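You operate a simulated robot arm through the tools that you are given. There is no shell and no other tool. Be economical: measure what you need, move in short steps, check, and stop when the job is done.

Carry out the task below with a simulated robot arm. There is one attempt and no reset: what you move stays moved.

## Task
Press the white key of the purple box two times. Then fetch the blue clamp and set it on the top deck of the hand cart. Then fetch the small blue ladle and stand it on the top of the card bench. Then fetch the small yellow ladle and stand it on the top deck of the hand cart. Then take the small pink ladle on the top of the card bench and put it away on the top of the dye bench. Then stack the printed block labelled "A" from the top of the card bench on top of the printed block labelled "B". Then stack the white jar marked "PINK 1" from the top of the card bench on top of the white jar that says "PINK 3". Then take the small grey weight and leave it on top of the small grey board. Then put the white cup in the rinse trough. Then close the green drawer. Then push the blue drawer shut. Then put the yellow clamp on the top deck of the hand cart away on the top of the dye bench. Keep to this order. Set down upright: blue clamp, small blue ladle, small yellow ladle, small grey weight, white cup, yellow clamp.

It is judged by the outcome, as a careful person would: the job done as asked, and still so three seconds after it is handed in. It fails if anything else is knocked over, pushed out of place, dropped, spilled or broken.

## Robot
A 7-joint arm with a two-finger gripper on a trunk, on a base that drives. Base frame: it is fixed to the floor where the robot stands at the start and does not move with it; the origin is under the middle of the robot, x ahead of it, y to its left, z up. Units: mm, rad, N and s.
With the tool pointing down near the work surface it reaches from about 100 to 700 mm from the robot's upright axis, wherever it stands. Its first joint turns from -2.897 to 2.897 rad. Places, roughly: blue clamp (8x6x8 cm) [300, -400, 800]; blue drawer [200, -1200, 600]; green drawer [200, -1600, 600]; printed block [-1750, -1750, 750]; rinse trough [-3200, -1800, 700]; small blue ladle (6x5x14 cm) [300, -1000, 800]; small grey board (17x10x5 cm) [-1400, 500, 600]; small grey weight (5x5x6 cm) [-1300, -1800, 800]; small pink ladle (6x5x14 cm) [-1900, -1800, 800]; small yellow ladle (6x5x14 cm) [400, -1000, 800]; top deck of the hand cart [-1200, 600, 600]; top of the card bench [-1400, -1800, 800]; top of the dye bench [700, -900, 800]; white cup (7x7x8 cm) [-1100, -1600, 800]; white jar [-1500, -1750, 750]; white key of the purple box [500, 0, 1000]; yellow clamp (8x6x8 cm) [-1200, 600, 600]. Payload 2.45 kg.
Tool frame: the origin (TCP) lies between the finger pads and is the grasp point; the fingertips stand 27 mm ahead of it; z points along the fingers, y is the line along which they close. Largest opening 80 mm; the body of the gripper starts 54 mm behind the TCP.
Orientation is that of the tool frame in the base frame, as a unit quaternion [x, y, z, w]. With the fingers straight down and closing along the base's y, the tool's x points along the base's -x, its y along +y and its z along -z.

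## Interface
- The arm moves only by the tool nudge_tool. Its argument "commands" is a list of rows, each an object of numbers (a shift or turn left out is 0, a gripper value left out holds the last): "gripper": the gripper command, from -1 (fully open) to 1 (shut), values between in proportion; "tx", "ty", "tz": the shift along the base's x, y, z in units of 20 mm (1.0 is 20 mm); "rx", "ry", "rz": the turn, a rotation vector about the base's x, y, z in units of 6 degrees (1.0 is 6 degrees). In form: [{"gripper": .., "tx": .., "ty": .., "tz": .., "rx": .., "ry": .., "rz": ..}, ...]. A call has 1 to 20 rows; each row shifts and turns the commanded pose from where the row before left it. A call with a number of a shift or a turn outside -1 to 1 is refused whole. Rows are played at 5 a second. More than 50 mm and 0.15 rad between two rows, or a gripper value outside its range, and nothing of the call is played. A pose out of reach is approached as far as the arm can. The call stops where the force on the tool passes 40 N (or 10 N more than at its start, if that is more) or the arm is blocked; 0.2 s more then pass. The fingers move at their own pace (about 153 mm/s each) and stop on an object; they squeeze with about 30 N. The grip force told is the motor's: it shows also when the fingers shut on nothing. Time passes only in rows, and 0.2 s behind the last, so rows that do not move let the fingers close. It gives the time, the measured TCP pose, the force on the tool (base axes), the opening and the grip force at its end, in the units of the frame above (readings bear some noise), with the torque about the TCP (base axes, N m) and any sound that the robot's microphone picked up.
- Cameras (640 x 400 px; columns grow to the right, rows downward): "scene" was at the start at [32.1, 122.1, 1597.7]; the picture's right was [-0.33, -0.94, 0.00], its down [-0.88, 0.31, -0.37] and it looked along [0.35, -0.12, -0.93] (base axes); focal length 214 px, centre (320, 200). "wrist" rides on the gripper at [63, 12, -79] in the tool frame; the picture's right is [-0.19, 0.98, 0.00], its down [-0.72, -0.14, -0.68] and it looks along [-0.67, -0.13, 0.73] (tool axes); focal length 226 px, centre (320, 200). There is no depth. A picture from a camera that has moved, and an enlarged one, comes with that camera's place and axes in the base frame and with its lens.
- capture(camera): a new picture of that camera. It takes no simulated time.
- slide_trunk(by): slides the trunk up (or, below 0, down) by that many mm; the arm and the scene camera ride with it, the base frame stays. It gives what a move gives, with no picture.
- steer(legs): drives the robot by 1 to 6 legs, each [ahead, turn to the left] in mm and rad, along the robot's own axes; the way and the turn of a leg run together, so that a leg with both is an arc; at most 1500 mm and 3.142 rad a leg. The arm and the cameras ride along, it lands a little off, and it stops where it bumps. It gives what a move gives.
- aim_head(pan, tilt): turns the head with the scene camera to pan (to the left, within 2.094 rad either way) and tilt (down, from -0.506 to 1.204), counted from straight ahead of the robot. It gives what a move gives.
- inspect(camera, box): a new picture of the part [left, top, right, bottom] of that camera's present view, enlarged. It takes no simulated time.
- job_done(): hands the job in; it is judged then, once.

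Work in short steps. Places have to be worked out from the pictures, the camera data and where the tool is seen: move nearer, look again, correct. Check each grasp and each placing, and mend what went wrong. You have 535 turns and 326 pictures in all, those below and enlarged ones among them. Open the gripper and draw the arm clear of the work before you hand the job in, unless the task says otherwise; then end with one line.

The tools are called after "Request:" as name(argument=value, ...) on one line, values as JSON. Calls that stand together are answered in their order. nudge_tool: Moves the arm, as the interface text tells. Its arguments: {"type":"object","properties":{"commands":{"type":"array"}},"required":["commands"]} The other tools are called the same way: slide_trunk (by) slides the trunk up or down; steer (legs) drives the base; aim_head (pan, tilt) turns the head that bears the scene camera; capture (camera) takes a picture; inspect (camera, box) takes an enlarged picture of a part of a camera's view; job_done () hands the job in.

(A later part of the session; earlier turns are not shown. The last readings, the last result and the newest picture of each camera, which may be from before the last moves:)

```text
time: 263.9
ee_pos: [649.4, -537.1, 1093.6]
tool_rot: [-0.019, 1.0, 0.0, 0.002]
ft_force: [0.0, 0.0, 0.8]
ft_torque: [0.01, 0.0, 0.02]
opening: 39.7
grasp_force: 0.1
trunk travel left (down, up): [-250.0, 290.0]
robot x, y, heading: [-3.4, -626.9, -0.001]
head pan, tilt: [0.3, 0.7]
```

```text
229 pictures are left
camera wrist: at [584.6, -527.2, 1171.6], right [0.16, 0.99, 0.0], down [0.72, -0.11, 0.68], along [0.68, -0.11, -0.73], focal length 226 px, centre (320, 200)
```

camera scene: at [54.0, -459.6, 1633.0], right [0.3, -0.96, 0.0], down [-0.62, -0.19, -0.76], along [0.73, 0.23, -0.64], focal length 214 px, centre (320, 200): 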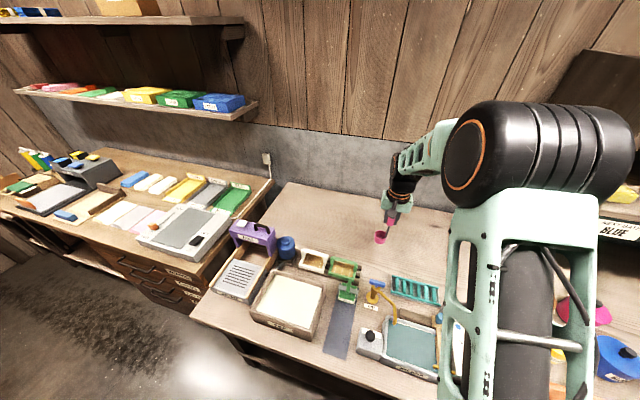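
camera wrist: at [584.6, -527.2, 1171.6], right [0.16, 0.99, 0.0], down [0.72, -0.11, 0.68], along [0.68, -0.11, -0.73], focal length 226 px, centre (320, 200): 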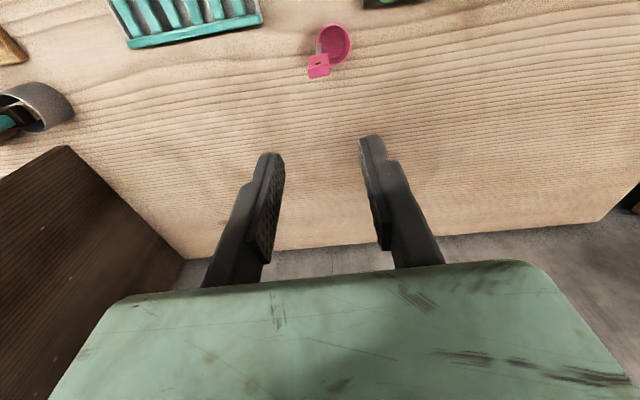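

The pink ladle stands on the dye bench. Next the blocks: retract, back off, drive to (-1700,-1100) facing the card bench.

Request:
nudge_tool(commands=[{"tx": -1}, {"tx": -1}, {"tx": -1}, {"tx": -1}, {"tx": -1}, {"tx": -1}, {"tx": -1}, {"tx": -1}, {"tx": -1}, {"tx": -1}, {"tx": -1}, {"ty": -1}, {"ty": -1}, {"ty": -1}, {"ty": -1}])

Request:
steer(legs=[[-400, 0], [0, -2.79], [1385, 0], [0, 1.222]])

Request:
aim_head(pan=0, tilt=0.8)

Request:
capture(camera="scene")

Request:
capture(camera="wrist")

```text
time: 267.1
ee_pos: [429.7, -617.8, 1092.7]
tool_rot: [-0.019, 1.0, 0.001, 0.001]
ft_force: [-0.4, 0.0, -0.8]
ft_torque: [0.01, 0.01, -0.03]
opening: 40.1
grasp_force: 0.0
trunk travel left (down, up): [-250.0, 290.0]
robot x, y, heading: [-6.1, -625.2, -0.0]
head pan, tilt: [0.3, 0.7]
```

```text
time: 285.8
ee_pos: [-1643.5, -1612.5, 1092.8]
tool_rot: [0.668, 0.744, -0.002, 0.001]
ft_force: [0.4, 0.5, 0.2]
ft_torque: [0.0, 0.04, -0.01]
opening: 39.9
grasp_force: 0.1
trunk travel left (down, up): [-250.0, 290.0]
robot x, y, heading: [-1678.6, -1179.0, -1.495]
head pan, tilt: [0.3, 0.7]
```

```text
time: 286.6
ee_pos: [-1643.9, -1612.1, 1094.1]
tool_rot: [0.668, 0.744, 0.0, 0.001]
ft_force: [-0.5, -0.2, -0.9]
ft_torque: [0.01, -0.02, 0.01]
opening: 40.1
grasp_force: 0.1
trunk travel left (down, up): [-250.0, 290.0]
robot x, y, heading: [-1679.1, -1177.2, -1.499]
head pan, tilt: [0.0, 0.799]
```

```text
228 pictures are left
camera scene: at [-1540.0, -1229.6, 1624.9], right [-1.0, -0.07, 0.0], down [-0.05, 0.72, -0.7], along [0.05, -0.7, -0.72], focal length 214 px, centre (320, 200)
```

scene: 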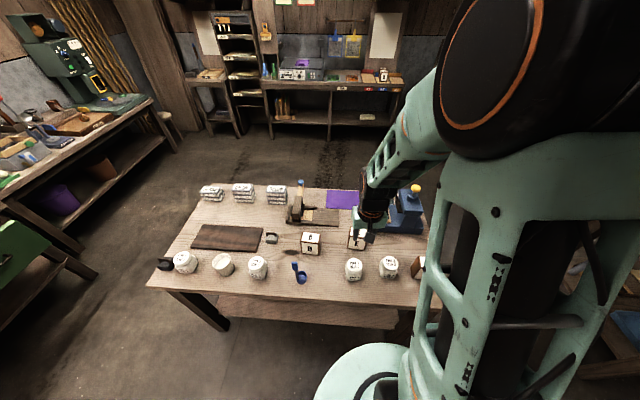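

```text
227 pictures are left
camera wrist: at [-1640.1, -1547.9, 1171.6], right [1.0, -0.09, 0.0], down [-0.06, -0.73, 0.68], along [-0.06, -0.68, -0.73], focal length 226 px, centre (320, 200)
```

wrist: 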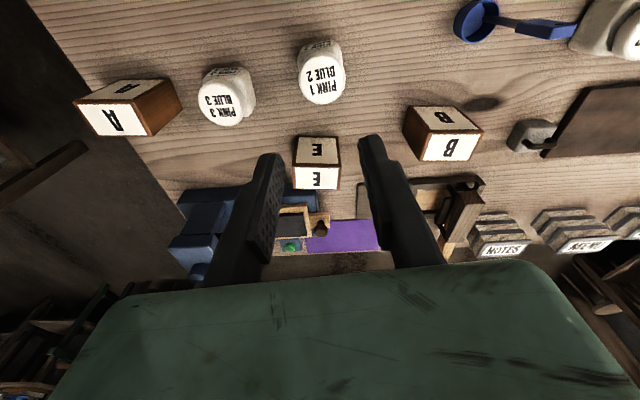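

Request:
inspect(camera="wrist", box=[60, 50, 260, 200])

Request:
inspect(camera="wrist", box=[280, 80, 500, 210])

Request:
inspect(camera="scene", box=[280, 210, 440, 310])

```text
2.67 times, centred on (160, 125) of wrist
camera zoom: at [-1640.1, -1547.9, 1171.6], right [1.0, -0.09, 0.0], down [-0.06, -0.73, 0.68], along [-0.06, -0.68, -0.73], focal length 603 px, centre (747, 400)
```

zoom: 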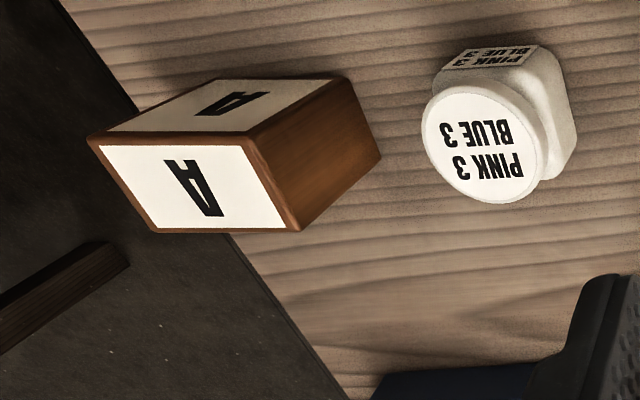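

```text
2.91 times, centred on (390, 145) of wrist
camera zoom: at [-1640.1, -1547.9, 1171.6], right [1.0, -0.09, 0.0], down [-0.06, -0.73, 0.68], along [-0.06, -0.68, -0.73], focal length 658 px, centre (116, 360)
```

zoom: 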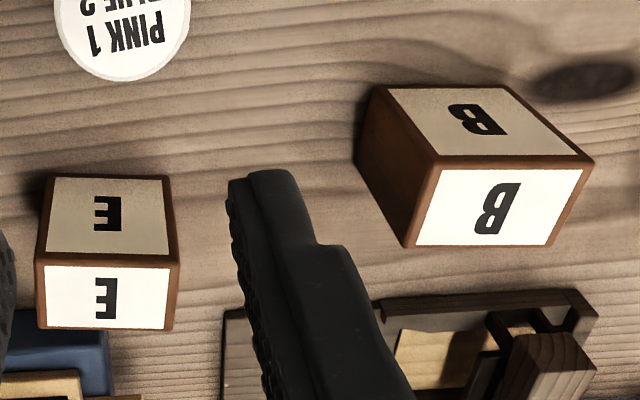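

```text
4.00 times, centred on (360, 260) of scene
camera zoom: at [-1540.0, -1229.6, 1624.9], right [-1.0, -0.07, 0.0], down [-0.05, 0.72, -0.7], along [0.05, -0.7, -0.72], focal length 858 px, centre (160, -40)
```

zoom: 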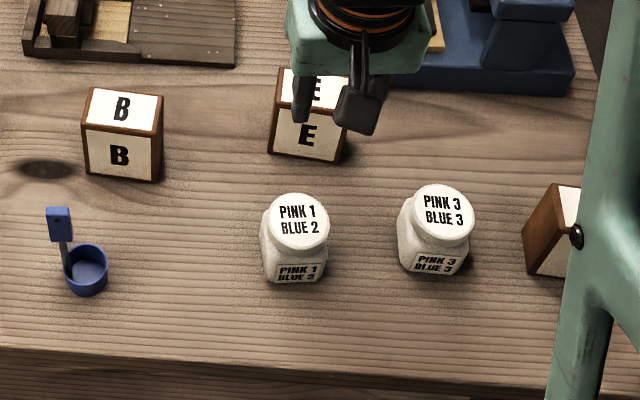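

Blocks look ~80×52×90 mm with the long side along x, so I must close along y. A's top centre ≈ (-1928,-1651,~880). I rotate the tool +79° while moving over A.

Request:
nudge_tool(commands=[{"tx": -1, "ty": -0.14, "rz": 0.94, "gripper": -1}, {"tx": -1, "ty": -0.14, "rz": 0.94}, {"tx": -1, "ty": -0.14, "rz": 0.94}, {"tx": -1, "ty": -0.14, "rz": 0.94}, {"tx": -1, "ty": -0.14, "rz": 0.94}, {"tx": -1, "ty": -0.14, "rz": 0.94}, {"tx": -1, "ty": -0.14, "rz": 0.94}, {"tx": -1, "ty": -0.14, "rz": 0.94}, {"tx": -1, "ty": -0.14, "rz": 0.94}, {"tx": -1, "ty": -0.14, "rz": 0.94}, {"tx": -1, "ty": -0.14, "rz": 0.94}, {"tx": -1, "ty": -0.14, "rz": 0.94}, {"tx": -1, "ty": -0.14, "rz": 0.94}, {"tx": -1, "ty": -0.14, "rz": 0.94}])

Request:
capture(camera="wrist")

Request:
capture(camera="scene")

```text
time: 289.6
ee_pos: [-1923.9, -1652.0, 1093.0]
tool_rot: [0.042, 0.999, 0.0, 0.002]
ft_force: [-0.2, 1.0, -0.2]
ft_torque: [0.0, 0.01, -0.02]
opening: 79.8
grasp_force: 0.1
trunk travel left (down, up): [-250.0, 290.0]
robot x, y, heading: [-1681.5, -1179.2, -1.503]
head pan, tilt: [0.0, 0.799]
```

```text
223 pictures are left
camera wrist: at [-1988.0, -1633.4, 1171.7], right [0.28, 0.96, 0.0], down [0.7, -0.2, 0.68], along [0.66, -0.19, -0.73], focal length 226 px, centre (320, 200)
```

wrist: 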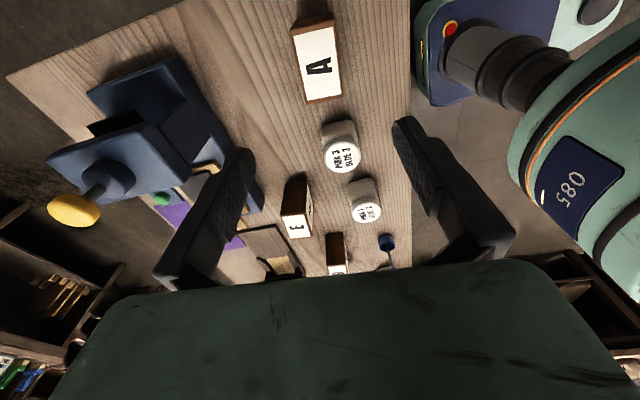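

```text
222 pictures are left
camera scene: at [-1540.6, -1229.6, 1624.9], right [-1.0, -0.07, 0.0], down [-0.05, 0.72, -0.7], along [0.05, -0.7, -0.72], focal length 214 px, centre (320, 200)
```

scene: 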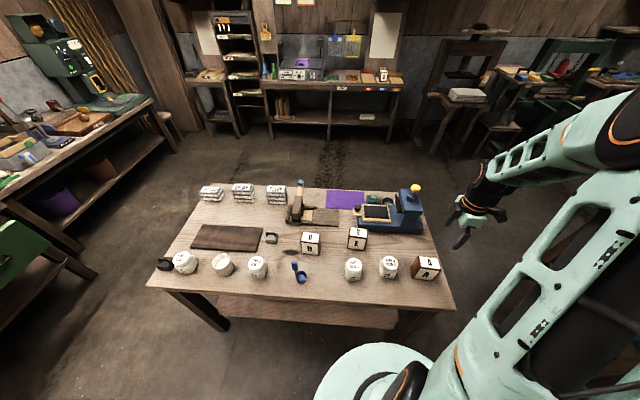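

A's top ≈ (-1929,-1654), width ≈53 mm along the closing axis, aligned within 1–2°. I descend to z≈930 and check.

Request:
nudge_tool(commands=[{"tx": -0.25, "ty": -0.1, "tz": -1, "rz": -0.1}, {"tz": -1}, {"tz": -1}, {"tz": -1}, {"tz": -1}, {"tz": -1}, {"tz": -1}, {"tz": -1}])

Request:
capture(camera="wrist")

```text
time: 291.4
ee_pos: [-1928.8, -1654.0, 931.2]
tool_rot: [0.048, 0.999, 0.001, 0.002]
ft_force: [0.2, -0.2, 0.5]
ft_torque: [-0.01, 0.0, 0.02]
opening: 80.0
grasp_force: 0.1
trunk travel left (down, up): [-250.0, 290.0]
robot x, y, heading: [-1682.0, -1177.9, -1.504]
head pan, tilt: [0.0, 0.799]
```

```text
221 pictures are left
camera wrist: at [-1991.6, -1634.9, 1010.9], right [0.29, 0.96, 0.0], down [0.7, -0.21, 0.68], along [0.66, -0.19, -0.73], focal length 226 px, centre (320, 200)
```

wrist: 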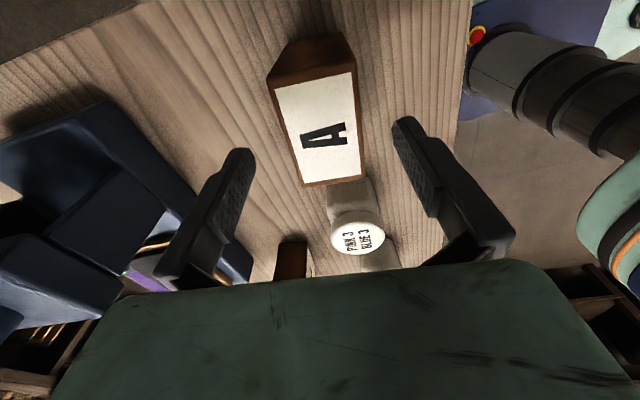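

Top ≈ z 869 and centred. I descend to z≈846 and close.

Request:
nudge_tool(commands=[{"tz": -1}, {"tz": -1}, {"tz": -1}, {"tz": -0.75}, {}])

Request:
nudge_tool(commands=[{"gripper": 1}, {}, {}, {}])

Request:
capture(camera="wrist")

```text
time: 292.6
ee_pos: [-1927.6, -1655.4, 858.6]
tool_rot: [0.048, 0.999, 0.001, 0.002]
ft_force: [0.0, 0.2, 0.3]
ft_torque: [0.0, -0.01, 0.04]
opening: 80.0
grasp_force: 0.0
trunk travel left (down, up): [-250.0, 290.0]
robot x, y, heading: [-1680.9, -1176.9, -1.505]
head pan, tilt: [0.0, 0.799]
```

```text
time: 293.6
ee_pos: [-1928.9, -1654.7, 859.4]
tool_rot: [0.049, 0.999, 0.001, 0.001]
ft_force: [0.1, 0.0, -0.4]
ft_torque: [0.02, -0.01, 0.01]
opening: 49.5
grasp_force: 29.3
trunk travel left (down, up): [-250.0, 290.0]
robot x, y, heading: [-1681.7, -1183.6, -1.5]
head pan, tilt: [0.0, 0.799]
```

```text
220 pictures are left
camera wrist: at [-1991.9, -1635.8, 937.0], right [0.29, 0.96, 0.0], down [0.7, -0.21, 0.68], along [0.66, -0.19, -0.73], focal length 226 px, centre (320, 200)
```

wrist: 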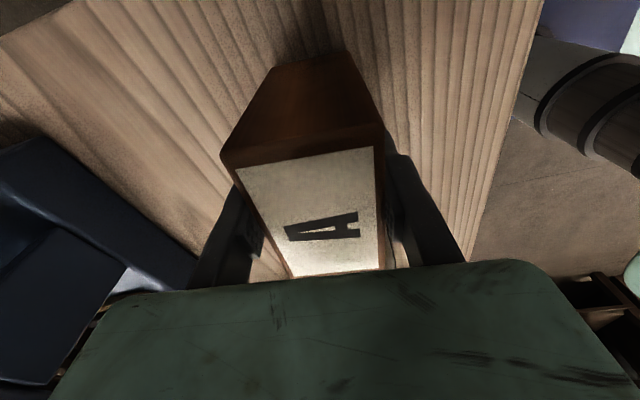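

A is gripped (49.5 mm). I lift to z≈1060 and check the hold.

Request:
nudge_tool(commands=[{"tz": 0.3}, {"tz": 0.7}, {"tz": 1}, {"tz": 1}, {"tz": 1}, {"tz": 1}, {"tz": 1}, {"tz": 1}, {"tz": 1}, {"tz": 1}, {"tz": 1}])

Request:
capture(camera="wrist")

Request:
capture(camera="scene")

```text
time: 296.0
ee_pos: [-1929.0, -1653.7, 1057.3]
tool_rot: [0.048, 0.999, 0.0, 0.002]
ft_force: [-0.6, -0.6, -1.0]
ft_torque: [0.03, 0.0, 0.03]
opening: 49.1
grasp_force: 30.1
trunk travel left (down, up): [-250.0, 290.0]
robot x, y, heading: [-1681.9, -1178.9, -1.501]
head pan, tilt: [0.0, 0.799]
```

```text
219 pictures are left
camera wrist: at [-1993.2, -1634.8, 1136.3], right [0.29, 0.96, 0.0], down [0.7, -0.21, 0.68], along [0.66, -0.2, -0.73], focal length 226 px, centre (320, 200)
```

wrist: 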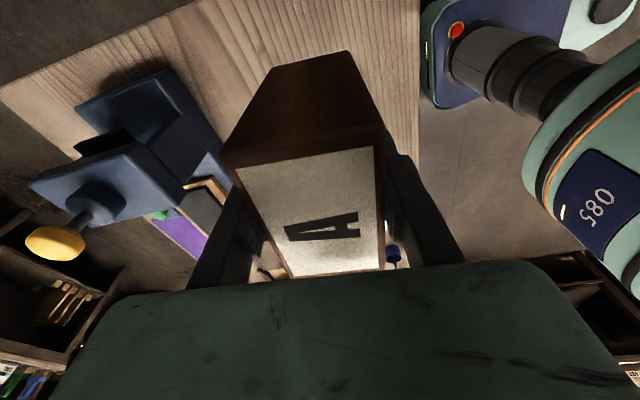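

```text
218 pictures are left
camera scene: at [-1540.1, -1229.5, 1624.9], right [-1.0, -0.07, 0.0], down [-0.05, 0.72, -0.7], along [0.05, -0.7, -0.72], focal length 214 px, centre (320, 200)
```

scene: 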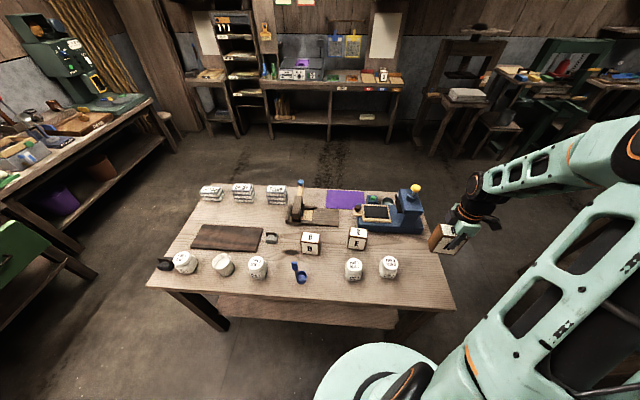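

A is held centrally. I zoom on B in the scene view for its exact position and rotation.

Request:
inspect(camera="scene", box=[290, 220, 340, 265])

```text
8.89 times, centred on (315, 242) of scene
camera zoom: at [-1540.1, -1229.5, 1624.9], right [-1.0, -0.07, 0.0], down [-0.05, 0.72, -0.7], along [0.05, -0.7, -0.72], focal length 1906 px, centre (364, -178)
```

zoom: 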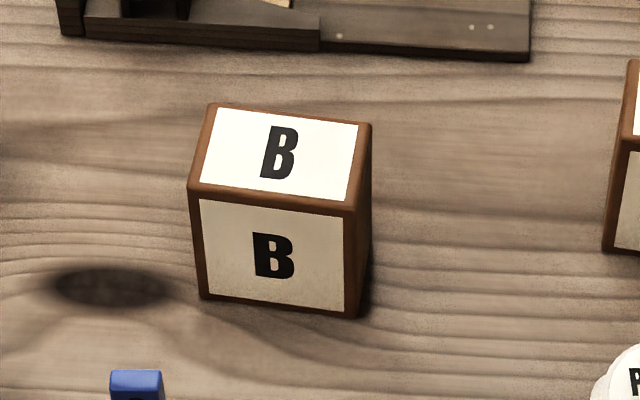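

B: centre ≈ (-1463,-1738), rotated about −4°, similar to A's −5°. I carry A over B at the same height.

Request:
nudge_tool(commands=[{"tx": 1, "ty": -0.18}, {"tx": 1, "ty": -0.18}, {"tx": 1, "ty": -0.18}, {"tx": 1, "ty": -0.18}, {"tx": 1, "ty": -0.18}, {"tx": 1, "ty": -0.18}, {"tx": 1, "ty": -0.18}, {"tx": 1, "ty": -0.18}, {"tx": 1, "ty": -0.18}, {"tx": 1, "ty": -0.18}, {"tx": 1, "ty": -0.18}, {"tx": 1, "ty": -0.18}, {"tx": 1, "ty": -0.18}, {"tx": 1, "ty": -0.18}, {"tx": 1, "ty": -0.18}, {"tx": 1, "ty": -0.18}, {"tx": 1, "ty": -0.18}, {"tx": 1, "ty": -0.18}, {"tx": 1, "ty": -0.18}, {"tx": 1, "ty": -0.18}])

Request:
nudge_tool(commands=[{"tx": 1, "ty": -0.18}, {"tx": 1, "ty": -0.18}, {"tx": 1, "ty": -0.18, "rz": 0.15}, {"tx": 0.3, "ty": -0.06}, {}])

Request:
inspect(camera="scene", box=[270, 180, 370, 270])

Request:
capture(camera="wrist")

```text
time: 300.2
ee_pos: [-1528.8, -1726.9, 1057.3]
tool_rot: [0.048, 0.999, 0.001, 0.001]
ft_force: [0.1, -0.2, -1.1]
ft_torque: [-0.03, 0.02, -0.01]
opening: 49.2
grasp_force: 29.7
trunk travel left (down, up): [-250.0, 290.0]
robot x, y, heading: [-1682.7, -1179.1, -1.503]
head pan, tilt: [0.0, 0.799]
```

```text
time: 301.4
ee_pos: [-1463.9, -1737.6, 1057.9]
tool_rot: [0.041, 0.999, 0.0, 0.002]
ft_force: [0.2, -0.7, -1.4]
ft_torque: [-0.03, -0.01, 0.05]
opening: 49.4
grasp_force: 29.5
trunk travel left (down, up): [-250.0, 290.0]
robot x, y, heading: [-1679.4, -1179.0, -1.504]
head pan, tilt: [0.0, 0.799]
```

```text
4.44 times, centred on (320, 225) of scene
camera zoom: at [-1540.1, -1229.8, 1624.9], right [-1.0, -0.07, 0.0], down [-0.05, 0.72, -0.7], along [0.05, -0.7, -0.72], focal length 953 px, centre (320, 89)
```

zoom: 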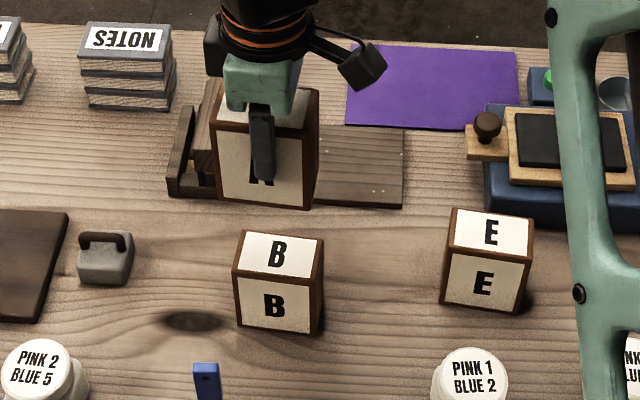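

```text
215 pictures are left
camera wrist: at [-1527.9, -1719.5, 1136.5], right [0.27, 0.96, 0.0], down [0.7, -0.2, 0.68], along [0.66, -0.18, -0.73], focal length 226 px, centre (320, 200)
```

wrist: 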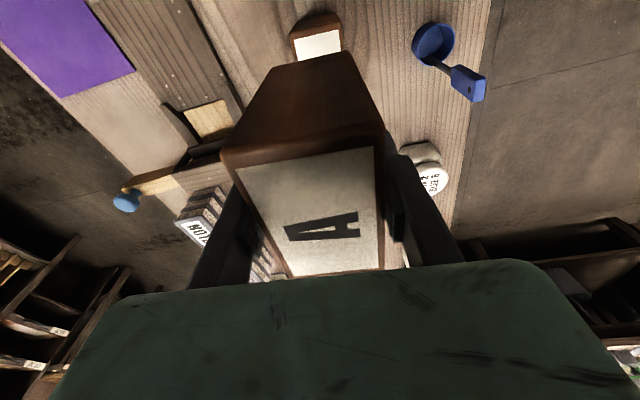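

Comparing edges, A sits ~7 mm too far +x relative to B. I correct by −7 mm in x and lower to z≈970, then look.

Request:
nudge_tool(commands=[{"tx": -0.35, "tz": -1}, {"tz": -1}, {"tz": -1}, {"tz": -1}, {"tz": -0.4}, {}])

Request:
inspect(camera="scene", box=[280, 190, 350, 260])

Request:
capture(camera="wrist")

```text
time: 302.8
ee_pos: [-1468.8, -1737.2, 970.3]
tool_rot: [0.04, 0.999, 0.0, 0.002]
ft_force: [1.0, 0.9, -1.6]
ft_torque: [-0.03, 0.03, 0.02]
opening: 49.2
grasp_force: 29.8
trunk travel left (down, up): [-250.0, 290.0]
robot x, y, heading: [-1682.3, -1178.7, -1.501]
head pan, tilt: [0.0, 0.799]
```

```text
5.71 times, centred on (315, 225) of scene
camera zoom: at [-1540.0, -1229.8, 1624.8], right [-1.0, -0.07, 0.0], down [-0.05, 0.72, -0.7], along [0.05, -0.7, -0.72], focal length 1226 px, centre (349, 57)
```

zoom: 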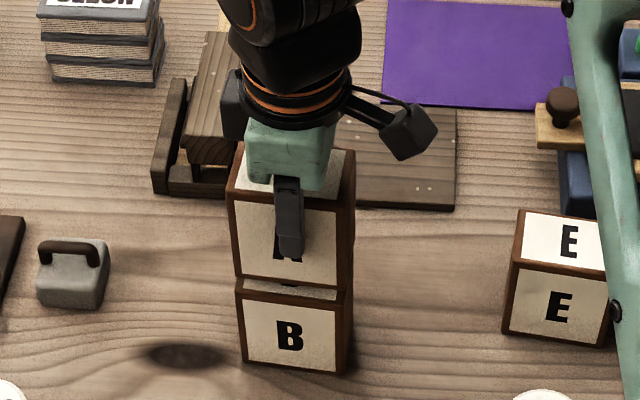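

```text
213 pictures are left
camera wrist: at [-1533.5, -1719.8, 1048.2], right [0.27, 0.96, 0.0], down [0.7, -0.2, 0.68], along [0.66, -0.19, -0.73], focal length 226 px, centre (320, 200)
```

wrist: 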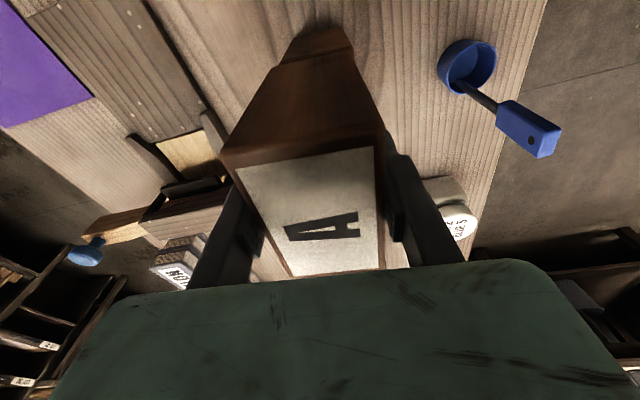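

Alignment looks excellent. I lower in small steps until contact.

Request:
nudge_tool(commands=[{"tz": -0.2}, {"tz": -0.15}, {"tz": -0.15}])

Request:
nudge_tool(commands=[{"tz": -0.1}, {"tz": -0.1}])

Request:
inspect(camera="scene", box=[280, 190, 350, 260])

```text
time: 303.6
ee_pos: [-1470.4, -1737.6, 959.5]
tool_rot: [0.04, 0.999, 0.001, 0.003]
ft_force: [0.1, -0.3, -1.3]
ft_torque: [-0.01, 0.01, 0.02]
opening: 49.4
grasp_force: 29.6
trunk travel left (down, up): [-250.0, 290.0]
robot x, y, heading: [-1680.6, -1178.9, -1.498]
head pan, tilt: [0.0, 0.799]
```

```text
time: 304.2
ee_pos: [-1470.3, -1736.3, 958.1]
tool_rot: [0.04, 0.999, -0.001, 0.002]
ft_force: [-0.7, -0.4, 16.2]
ft_torque: [0.3, 0.14, -0.03]
opening: 48.9
grasp_force: 29.9
trunk travel left (down, up): [-250.0, 290.0]
robot x, y, heading: [-1685.6, -1177.0, -1.499]
head pan, tilt: [0.0, 0.799]
```

```text
5.71 times, centred on (315, 225) of scene
camera zoom: at [-1540.4, -1228.5, 1625.2], right [-1.0, -0.07, 0.0], down [-0.05, 0.71, -0.7], along [0.05, -0.7, -0.72], focal length 1226 px, centre (349, 57)
```

zoom: 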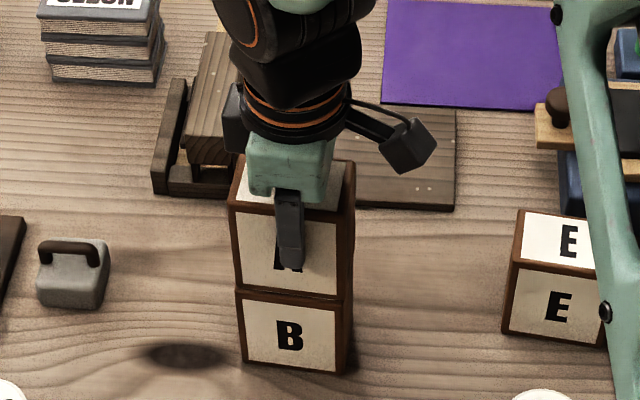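

A rests on B, well aligned. I release and rise straight up.

Request:
nudge_tool(commands=[{"gripper": 0.9}, {"gripper": -0.4}, {"gripper": -1}, {}, {"tz": 0.3}, {"tz": 0.7}, {"tz": 1}, {"tz": 1}, {"tz": 1}, {"tz": 1}])

Request:
inspect(camera="scene", box=[250, 170, 410, 290])

Request:
capture(camera="wrist")

```text
time: 306.4
ee_pos: [-1469.5, -1737.7, 1056.7]
tool_rot: [0.039, 0.999, 0.001, 0.002]
ft_force: [0.2, 0.2, 0.8]
ft_torque: [-0.04, -0.04, 0.02]
opening: 80.0
grasp_force: 0.0
trunk travel left (down, up): [-250.0, 290.0]
robot x, y, heading: [-1681.1, -1181.2, -1.498]
head pan, tilt: [0.0, 0.799]
```

```text
3.33 times, centred on (330, 230) of scene
camera zoom: at [-1540.1, -1229.4, 1624.9], right [-1.0, -0.07, 0.0], down [-0.05, 0.72, -0.7], along [0.05, -0.7, -0.72], focal length 715 px, centre (287, 100)
```

zoom: 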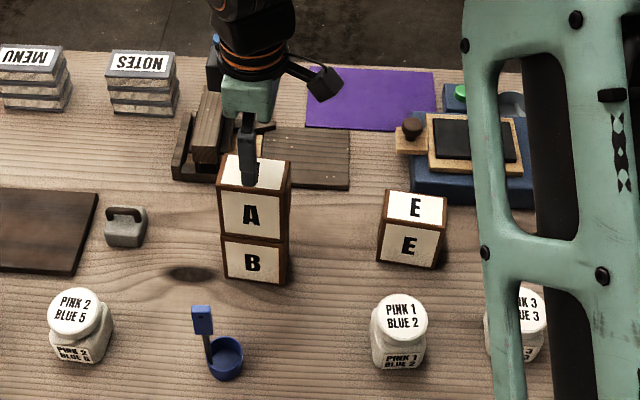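

```text
210 pictures are left
camera wrist: at [-1534.1, -1719.8, 1135.2], right [0.27, 0.96, 0.0], down [0.7, -0.2, 0.68], along [0.66, -0.18, -0.73], focal length 226 px, centre (320, 200)
```

wrist: 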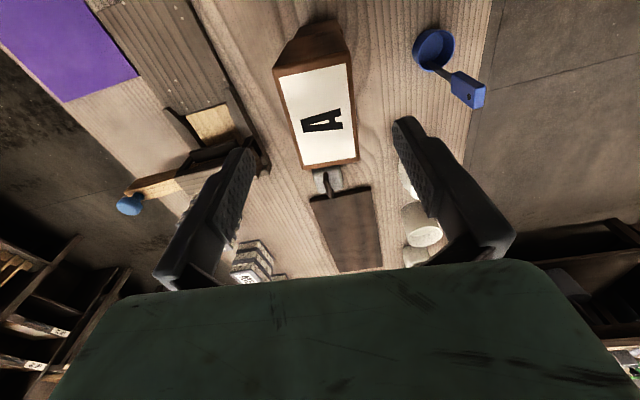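

A stands on B. Next PINK 1 onto PINK 3: I move over PINK 1 (~(-1640,-1633)) and look.

Request:
nudge_tool(commands=[{"tx": -0.9, "ty": 0.55, "tz": 0.3}, {"tx": -0.9, "ty": 0.55}, {"tx": -0.9, "ty": 0.55}, {"tx": -0.9, "ty": 0.55}, {"tx": -0.9, "ty": 0.55}, {"tx": -0.9, "ty": 0.55}, {"tx": -0.9, "ty": 0.55}, {"tx": -0.9, "ty": 0.55}, {"tx": -0.9, "ty": 0.55}, {"tx": -0.4, "ty": 0.2}])

Request:
capture(camera="wrist")

Request:
inspect(camera="scene", box=[310, 220, 430, 310])

```text
time: 308.6
ee_pos: [-1639.4, -1634.9, 1061.3]
tool_rot: [0.04, 0.999, 0.001, 0.002]
ft_force: [-0.8, 0.2, 0.3]
ft_torque: [0.0, -0.02, 0.03]
opening: 80.0
grasp_force: 0.1
trunk travel left (down, up): [-250.0, 290.0]
robot x, y, heading: [-1680.0, -1178.7, -1.501]
head pan, tilt: [0.0, 0.799]
```

```text
209 pictures are left
camera wrist: at [-1703.9, -1616.8, 1139.0], right [0.27, 0.96, 0.0], down [0.7, -0.2, 0.68], along [0.66, -0.18, -0.73], focal length 226 px, centre (320, 200)
```

wrist: 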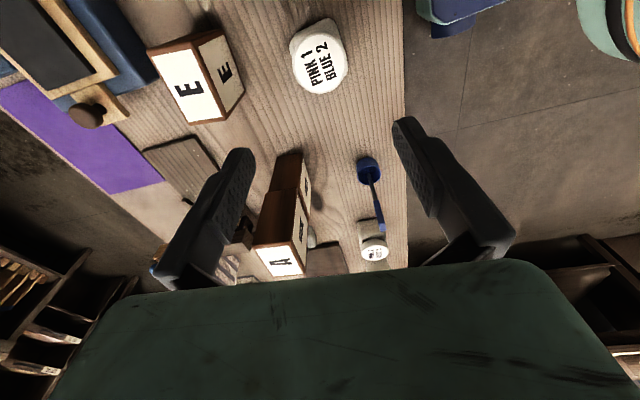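

```text
4.44 times, centred on (370, 265) of scene
camera zoom: at [-1540.2, -1229.5, 1624.9], right [-1.0, -0.07, 0.0], down [-0.05, 0.72, -0.7], along [0.05, -0.7, -0.72], focal length 953 px, centre (98, -89)
```

zoom: 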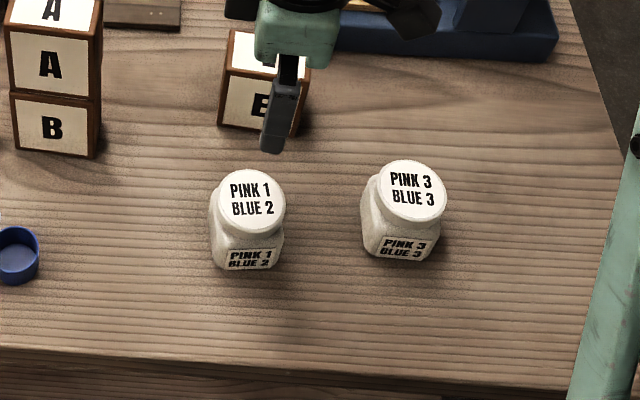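

PINK 1 lid ≈ (-1646,-1631,857), body ~66 mm rotated ≈ +13°. I rotate the tool +17.5°, centre, and lower to z≈940 to look.

Request:
nudge_tool(commands=[{"tx": -0.33, "ty": 0.2, "rz": 0.97, "tz": -1}, {"rz": 0.97, "tz": -1}, {"rz": 0.97, "tz": -1}, {"tz": -1}, {"tz": -1}, {"tz": -1}])

Request:
capture(camera="wrist")

```text
time: 310.0
ee_pos: [-1645.4, -1630.8, 942.5]
tool_rot: [-0.112, 0.994, 0.0, 0.002]
ft_force: [-0.4, 0.6, -0.2]
ft_torque: [-0.03, 0.01, 0.01]
opening: 79.7
grasp_force: 0.0
trunk travel left (down, up): [-250.0, 290.0]
robot x, y, heading: [-1680.8, -1177.4, -1.505]
head pan, tilt: [0.0, 0.799]
```

```text
207 pictures are left
camera wrist: at [-1712.4, -1632.3, 1021.0], right [-0.03, 1.0, 0.0], down [0.73, 0.02, 0.68], along [0.68, 0.02, -0.73], focal length 226 px, centre (320, 200)
```

wrist: 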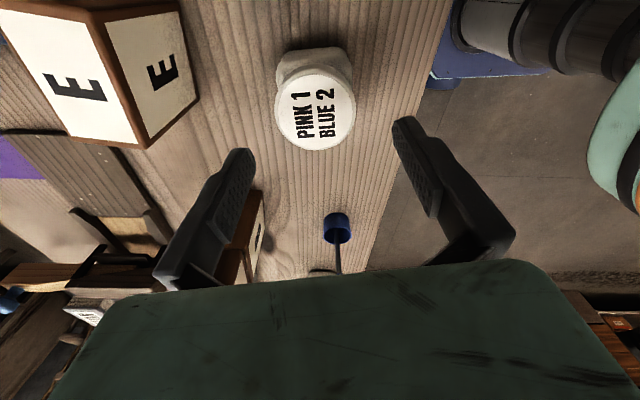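

Centred within 4 mm. I adjust and descend in two stages to z≈824.

Request:
nudge_tool(commands=[{"tx": -0.2, "ty": -0.1, "tz": -1}, {"tz": -1}, {"tz": -1}, {}])

Request:
capture(camera="wrist")

```text
time: 311.0
ee_pos: [-1650.6, -1633.2, 883.1]
tool_rot: [-0.111, 0.994, 0.001, 0.002]
ft_force: [-0.5, 0.4, -0.6]
ft_torque: [-0.02, -0.02, -0.01]
opening: 80.2
grasp_force: 0.1
trunk travel left (down, up): [-250.0, 290.0]
robot x, y, heading: [-1682.6, -1178.3, -1.499]
head pan, tilt: [0.0, 0.799]
```

```text
206 pictures are left
camera wrist: at [-1717.1, -1635.3, 961.7], right [-0.03, 1.0, 0.0], down [0.73, 0.02, 0.68], along [0.68, 0.02, -0.73], focal length 226 px, centre (320, 200)
```

wrist: 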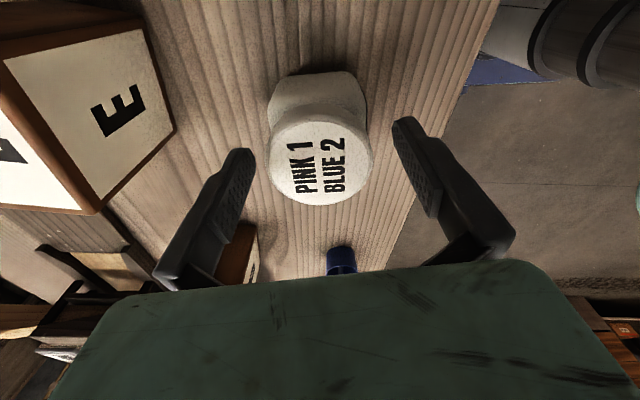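

Good. I lower on to z≈824.

Request:
nudge_tool(commands=[{"tz": -0.8}, {"tz": -0.8}, {"tz": -0.8}, {"tz": -0.5}, {}])

Request:
nudge_tool(commands=[{"gripper": 1}, {}, {}, {}])

Request:
capture(camera="wrist")

```text
time: 312.2
ee_pos: [-1650.0, -1633.1, 822.7]
tool_rot: [-0.111, 0.994, 0.002, 0.002]
ft_force: [-0.4, -0.4, -0.1]
ft_torque: [-0.02, 0.01, 0.01]
opening: 79.9
grasp_force: 0.1
trunk travel left (down, up): [-250.0, 290.0]
robot x, y, heading: [-1680.6, -1176.8, -1.499]
head pan, tilt: [0.0, 0.799]
```

```text
time: 313.2
ee_pos: [-1651.2, -1634.9, 823.1]
tool_rot: [-0.111, 0.994, 0.001, 0.001]
ft_force: [0.1, 0.1, -0.1]
ft_torque: [0.02, 0.0, 0.01]
opening: 60.8
grasp_force: 30.3
trunk travel left (down, up): [-250.0, 290.0]
robot x, y, heading: [-1679.0, -1179.1, -1.502]
head pan, tilt: [0.0, 0.799]
```

```text
205 pictures are left
camera wrist: at [-1716.8, -1635.8, 902.0], right [-0.03, 1.0, 0.0], down [0.73, 0.02, 0.68], along [0.68, 0.02, -0.73], focal length 226 px, centre (320, 200)
```

wrist: 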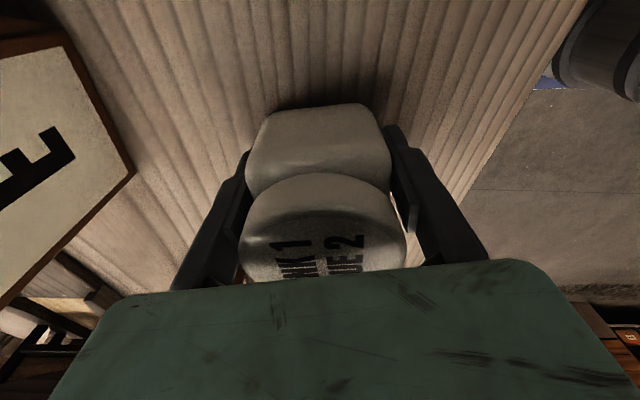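

PINK 1 gripped at 60.8 mm. I lift ~150 mm and view PINK 3 alone.

Request:
nudge_tool(commands=[{"tz": 0.3}, {"tz": 0.7}, {"tz": 1}, {"tz": 1}, {"tz": 1}, {"tz": 1}, {"tz": 1}, {"tz": 1}, {"tz": 1}])

Request:
inspect(camera="scene", box=[330, 220, 430, 300])

Request:
capture(camera="wrist")

```text
time: 315.2
ee_pos: [-1649.6, -1632.8, 983.4]
tool_rot: [-0.113, 0.994, 0.001, 0.002]
ft_force: [-0.3, 0.1, -2.2]
ft_torque: [-0.02, -0.02, 0.01]
opening: 60.7
grasp_force: 29.5
trunk travel left (down, up): [-250.0, 290.0]
robot x, y, heading: [-1684.4, -1180.1, -1.502]
head pan, tilt: [0.0, 0.799]
```

```text
5.00 times, centred on (380, 260) of scene
camera zoom: at [-1540.1, -1229.5, 1624.9], right [-1.0, -0.07, 0.0], down [-0.05, 0.72, -0.7], along [0.05, -0.7, -0.72], focal length 1072 px, centre (20, -100)
```

zoom: 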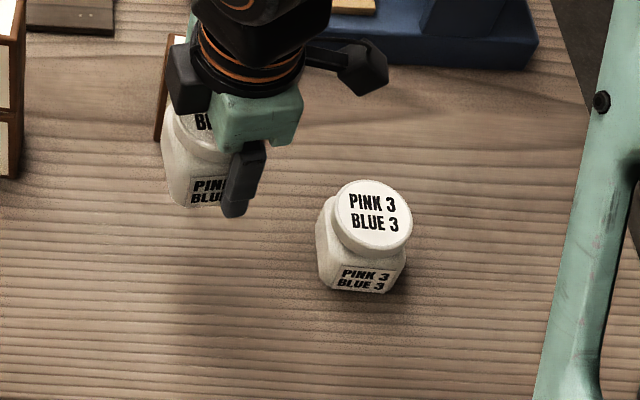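

```text
203 pictures are left
camera wrist: at [-1716.3, -1634.6, 1062.1], right [-0.03, 1.0, 0.0], down [0.73, 0.02, 0.68], along [0.68, 0.02, -0.73], focal length 226 px, centre (320, 200)
```

wrist: 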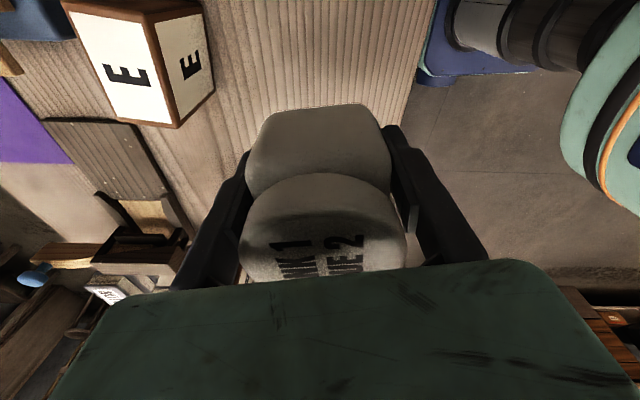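

PINK 3 lid centre ≈ (-1789,-1653). I carry PINK 1 over it, aligning the body (−18°), and compare in the scene view.

Request:
nudge_tool(commands=[{"tx": -1, "ty": -0.14, "rz": -0.5}, {"tx": -1, "ty": -0.14, "rz": -0.5}, {"tx": -1, "ty": -0.14, "rz": -0.5}, {"tx": -1, "ty": -0.14, "rz": -0.5}, {"tx": -1, "ty": -0.14, "rz": -0.5}, {"tx": -1, "ty": -0.14, "rz": -0.5}, {"tx": -0.95, "ty": -0.14}, {"tz": -0.8}, {}])

Request:
inspect(camera="scene", box=[340, 190, 440, 290])

Request:
capture(camera="wrist")

```text
time: 317.2
ee_pos: [-1790.5, -1652.9, 965.9]
tool_rot: [0.046, 0.999, 0.001, 0.002]
ft_force: [0.4, 0.3, -1.6]
ft_torque: [0.04, 0.01, -0.01]
opening: 60.5
grasp_force: 30.1
trunk travel left (down, up): [-250.0, 290.0]
robot x, y, heading: [-1685.2, -1176.3, -1.503]
head pan, tilt: [0.0, 0.799]
```

```text
4.00 times, centred on (390, 240) of scene
camera zoom: at [-1540.0, -1230.0, 1624.9], right [-1.0, -0.07, 0.0], down [-0.05, 0.72, -0.7], along [0.05, -0.7, -0.72], focal length 858 px, centre (40, 40)
```

zoom: 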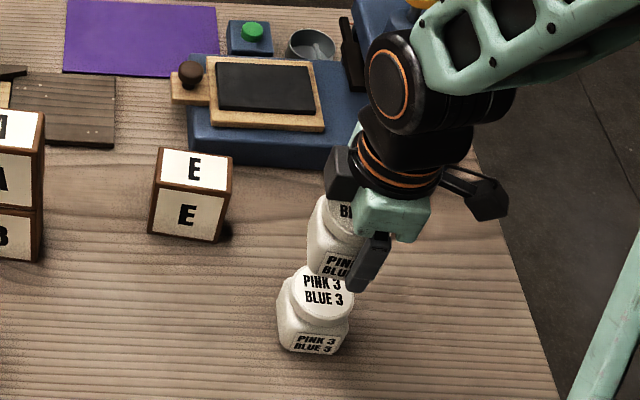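

```text
201 pictures are left
camera wrist: at [-1853.3, -1634.1, 1045.7], right [0.28, 0.96, 0.0], down [0.7, -0.21, 0.68], along [0.66, -0.19, -0.73], focal length 226 px, centre (320, 200)
```

wrist: 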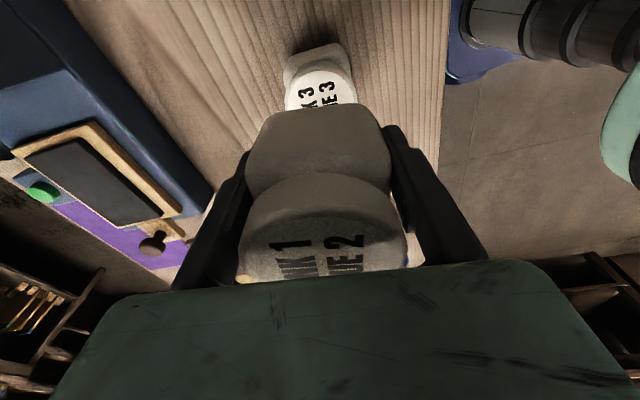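

Wrist view puts PINK 3's lid at (-1793,-1651), within 3 mm. I nudge slightly and lower to z≈912, then feel.

Request:
nudge_tool(commands=[{"tx": -0.08, "ty": 0.05, "tz": -1}, {"tz": -1}, {"tz": -0.5}, {}])

Request:
inspect(camera="scene", box=[340, 190, 440, 290])

Request:
capture(camera="wrist")

```text
time: 318.2
ee_pos: [-1790.8, -1652.4, 918.2]
tool_rot: [0.046, 0.999, 0.0, 0.002]
ft_force: [-0.5, 0.3, -2.0]
ft_torque: [-0.01, 0.05, 0.0]
opening: 60.4
grasp_force: 30.1
trunk travel left (down, up): [-250.0, 290.0]
robot x, y, heading: [-1683.7, -1177.7, -1.499]
head pan, tilt: [0.0, 0.799]
```

```text
4.00 times, centred on (390, 240) of scene
camera zoom: at [-1540.3, -1229.8, 1624.9], right [-1.0, -0.07, 0.0], down [-0.05, 0.72, -0.7], along [0.05, -0.7, -0.72], focal length 858 px, centre (40, 40)
```

zoom: 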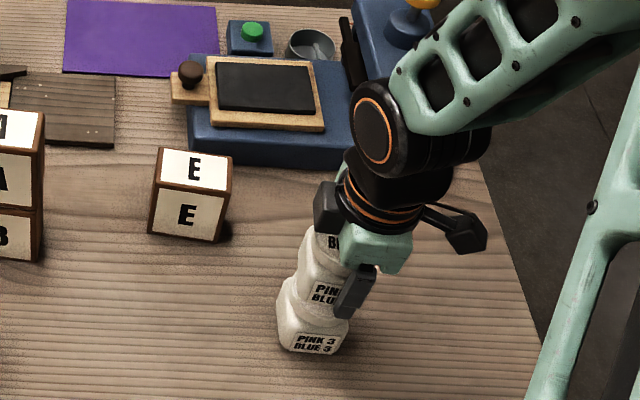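

```text
199 pictures are left
camera wrist: at [-1855.2, -1633.8, 996.3], right [0.28, 0.96, 0.0], down [0.7, -0.21, 0.68], along [0.66, -0.19, -0.73], focal length 226 px, centre (320, 200)
```

wrist: 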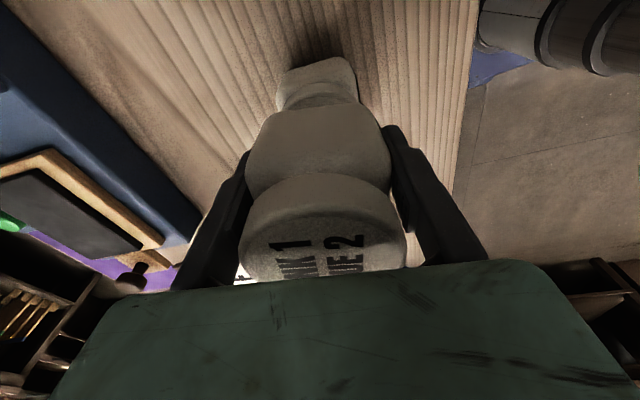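

Both jars share the same small image bias, so they're aligned. I lower until contact.

Request:
nudge_tool(commands=[{"tz": -0.2}, {"tz": -0.15}, {"tz": -0.1}])

Request:
nudge_tool(commands=[{"tz": -0.1}, {"tz": -0.1}])

```text
time: 319.0
ee_pos: [-1792.2, -1650.8, 910.0]
tool_rot: [0.045, 0.999, 0.001, 0.002]
ft_force: [0.4, 0.3, -1.9]
ft_torque: [-0.01, 0.0, -0.02]
opening: 60.5
grasp_force: 29.9
trunk travel left (down, up): [-250.0, 290.0]
robot x, y, heading: [-1682.7, -1176.8, -1.503]
head pan, tilt: [0.0, 0.799]
```

```text
time: 319.6
ee_pos: [-1792.7, -1651.7, 904.4]
tool_rot: [0.045, 0.999, 0.001, 0.001]
ft_force: [1.0, 0.2, -2.3]
ft_torque: [0.01, 0.02, 0.0]
opening: 60.5
grasp_force: 30.1
trunk travel left (down, up): [-250.0, 290.0]
robot x, y, heading: [-1683.0, -1179.4, -1.5]
head pan, tilt: [0.0, 0.799]
```

Request:
nudge_tool(commands=[{"tz": -0.1}, {"tz": -0.1}])

Request:
inspect(camera="scene", box=[340, 190, 440, 290])

```text
time: 320.2
ee_pos: [-1792.0, -1651.6, 903.1]
tool_rot: [0.045, 0.999, -0.001, 0.001]
ft_force: [-0.4, 0.9, 23.4]
ft_torque: [0.25, -0.18, -0.22]
opening: 60.2
grasp_force: 29.9
trunk travel left (down, up): [-250.0, 290.0]
robot x, y, heading: [-1682.5, -1178.6, -1.502]
head pan, tilt: [0.0, 0.799]
```

```text
4.00 times, centred on (390, 240) of scene
camera zoom: at [-1540.0, -1228.1, 1625.2], right [-1.0, -0.07, 0.0], down [-0.05, 0.71, -0.7], along [0.05, -0.7, -0.72], focal length 858 px, centre (40, 40)
```

zoom: 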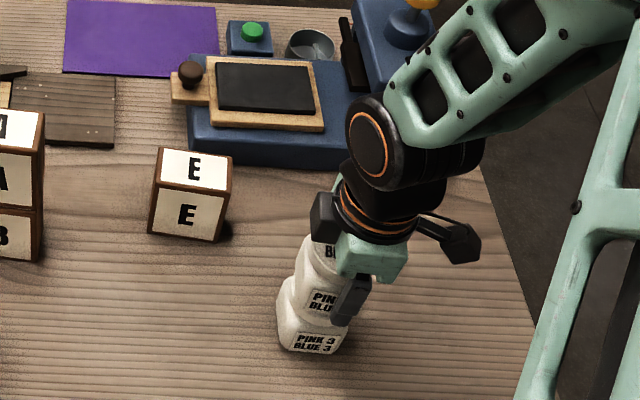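

Contact at the expected height. I release and rise straight up.

Request:
nudge_tool(commands=[{"gripper": 0.2}, {"gripper": -0.6}, {"gripper": -1}, {}, {"tz": 0.3}, {"tz": 0.7}, {"tz": 1}, {"tz": 1}, {"tz": 1}, {"tz": 1}, {"tz": 1}])

Request:
inspect(camera="scene", box=[340, 190, 440, 290])

Request:
capture(camera="wrist")

```text
time: 322.6
ee_pos: [-1793.6, -1650.9, 1020.3]
tool_rot: [0.044, 0.999, 0.0, 0.001]
ft_force: [0.1, 0.7, 0.4]
ft_torque: [0.01, -0.01, -0.03]
opening: 80.1
grasp_force: 0.0
trunk travel left (down, up): [-250.0, 290.0]
robot x, y, heading: [-1681.6, -1180.1, -1.504]
head pan, tilt: [0.0, 0.799]
```

```text
4.00 times, centred on (390, 240) of scene
camera zoom: at [-1540.1, -1229.4, 1624.9], right [-1.0, -0.07, 0.0], down [-0.05, 0.72, -0.7], along [0.05, -0.7, -0.72], focal length 858 px, centre (40, 40)
```

zoom: 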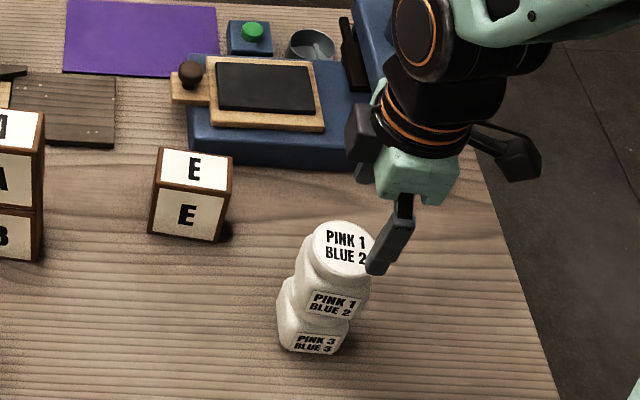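

```text
196 pictures are left
camera wrist: at [-1856.5, -1633.8, 1099.1], right [0.28, 0.96, 0.0], down [0.7, -0.21, 0.68], along [0.66, -0.19, -0.73], focal length 226 px, centre (320, 200)
```

wrist: 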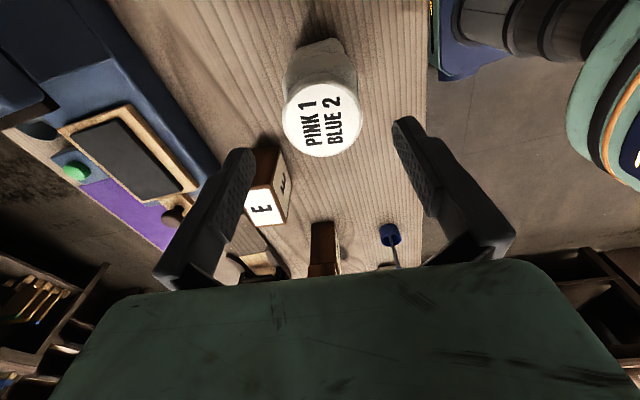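

PINK 1 rests on PINK 3. For the grey weight near (-1281,-1767) I raise, retract, and shift the robot ~390 mm to +x.

Request:
nudge_tool(commands=[{"tz": 1}, {"tz": 1}, {"tz": 1}, {"tz": 1}, {"tz": 1}, {"ty": 1, "tx": 0.5}, {"ty": 1, "tx": 0.5}, {"ty": 1, "tx": 0.5}, {"ty": 1, "tx": 0.5}])

Request:
steer(legs=[[-70, 0], [0, 1.5], [380, 0], [0, -1.57]])

Request:
capture(camera="scene")

Request:
capture(camera="wrist")

```text
time: 324.6
ee_pos: [-1749.9, -1572.2, 1122.8]
tool_rot: [0.044, 0.999, 0.0, 0.002]
ft_force: [0.7, -0.5, 0.4]
ft_torque: [-0.01, 0.01, 0.0]
opening: 80.1
grasp_force: 0.2
trunk travel left (down, up): [-250.0, 290.0]
robot x, y, heading: [-1681.6, -1175.9, -1.5]
head pan, tilt: [0.0, 0.799]
```

```text
time: 335.3
ee_pos: [-1406.9, -1498.8, 1120.2]
tool_rot: [0.081, 0.997, 0.0, 0.002]
ft_force: [0.0, 0.4, 0.4]
ft_torque: [0.02, -0.05, -0.03]
opening: 80.0
grasp_force: 0.0
trunk travel left (down, up): [-250.0, 290.0]
robot x, y, heading: [-1310.3, -1109.6, -1.573]
head pan, tilt: [0.0, 0.799]
```

```text
195 pictures are left
camera scene: at [-1171.9, -1172.8, 1624.9], right [-1.0, 0.0, 0.0], down [0.0, 0.72, -0.7], along [0.0, -0.7, -0.72], focal length 214 px, centre (320, 200)
```

scene: 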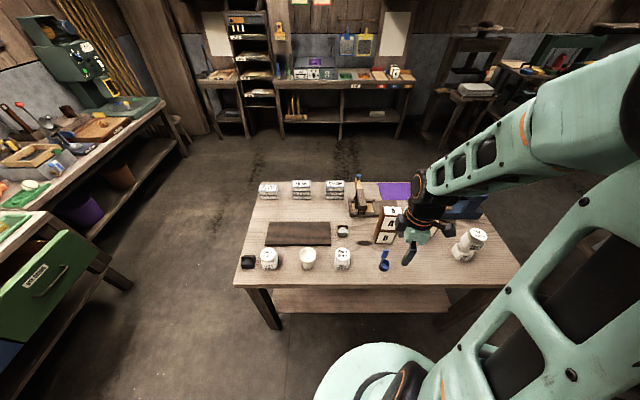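

```text
194 pictures are left
camera wrist: at [-1469.3, -1475.9, 1200.0], right [0.35, 0.94, 0.0], down [0.68, -0.26, 0.68], along [0.64, -0.24, -0.73], focal length 226 px, centre (320, 200)
```

wrist: 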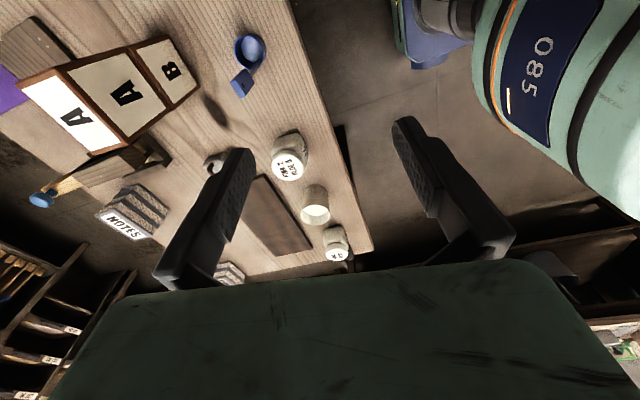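

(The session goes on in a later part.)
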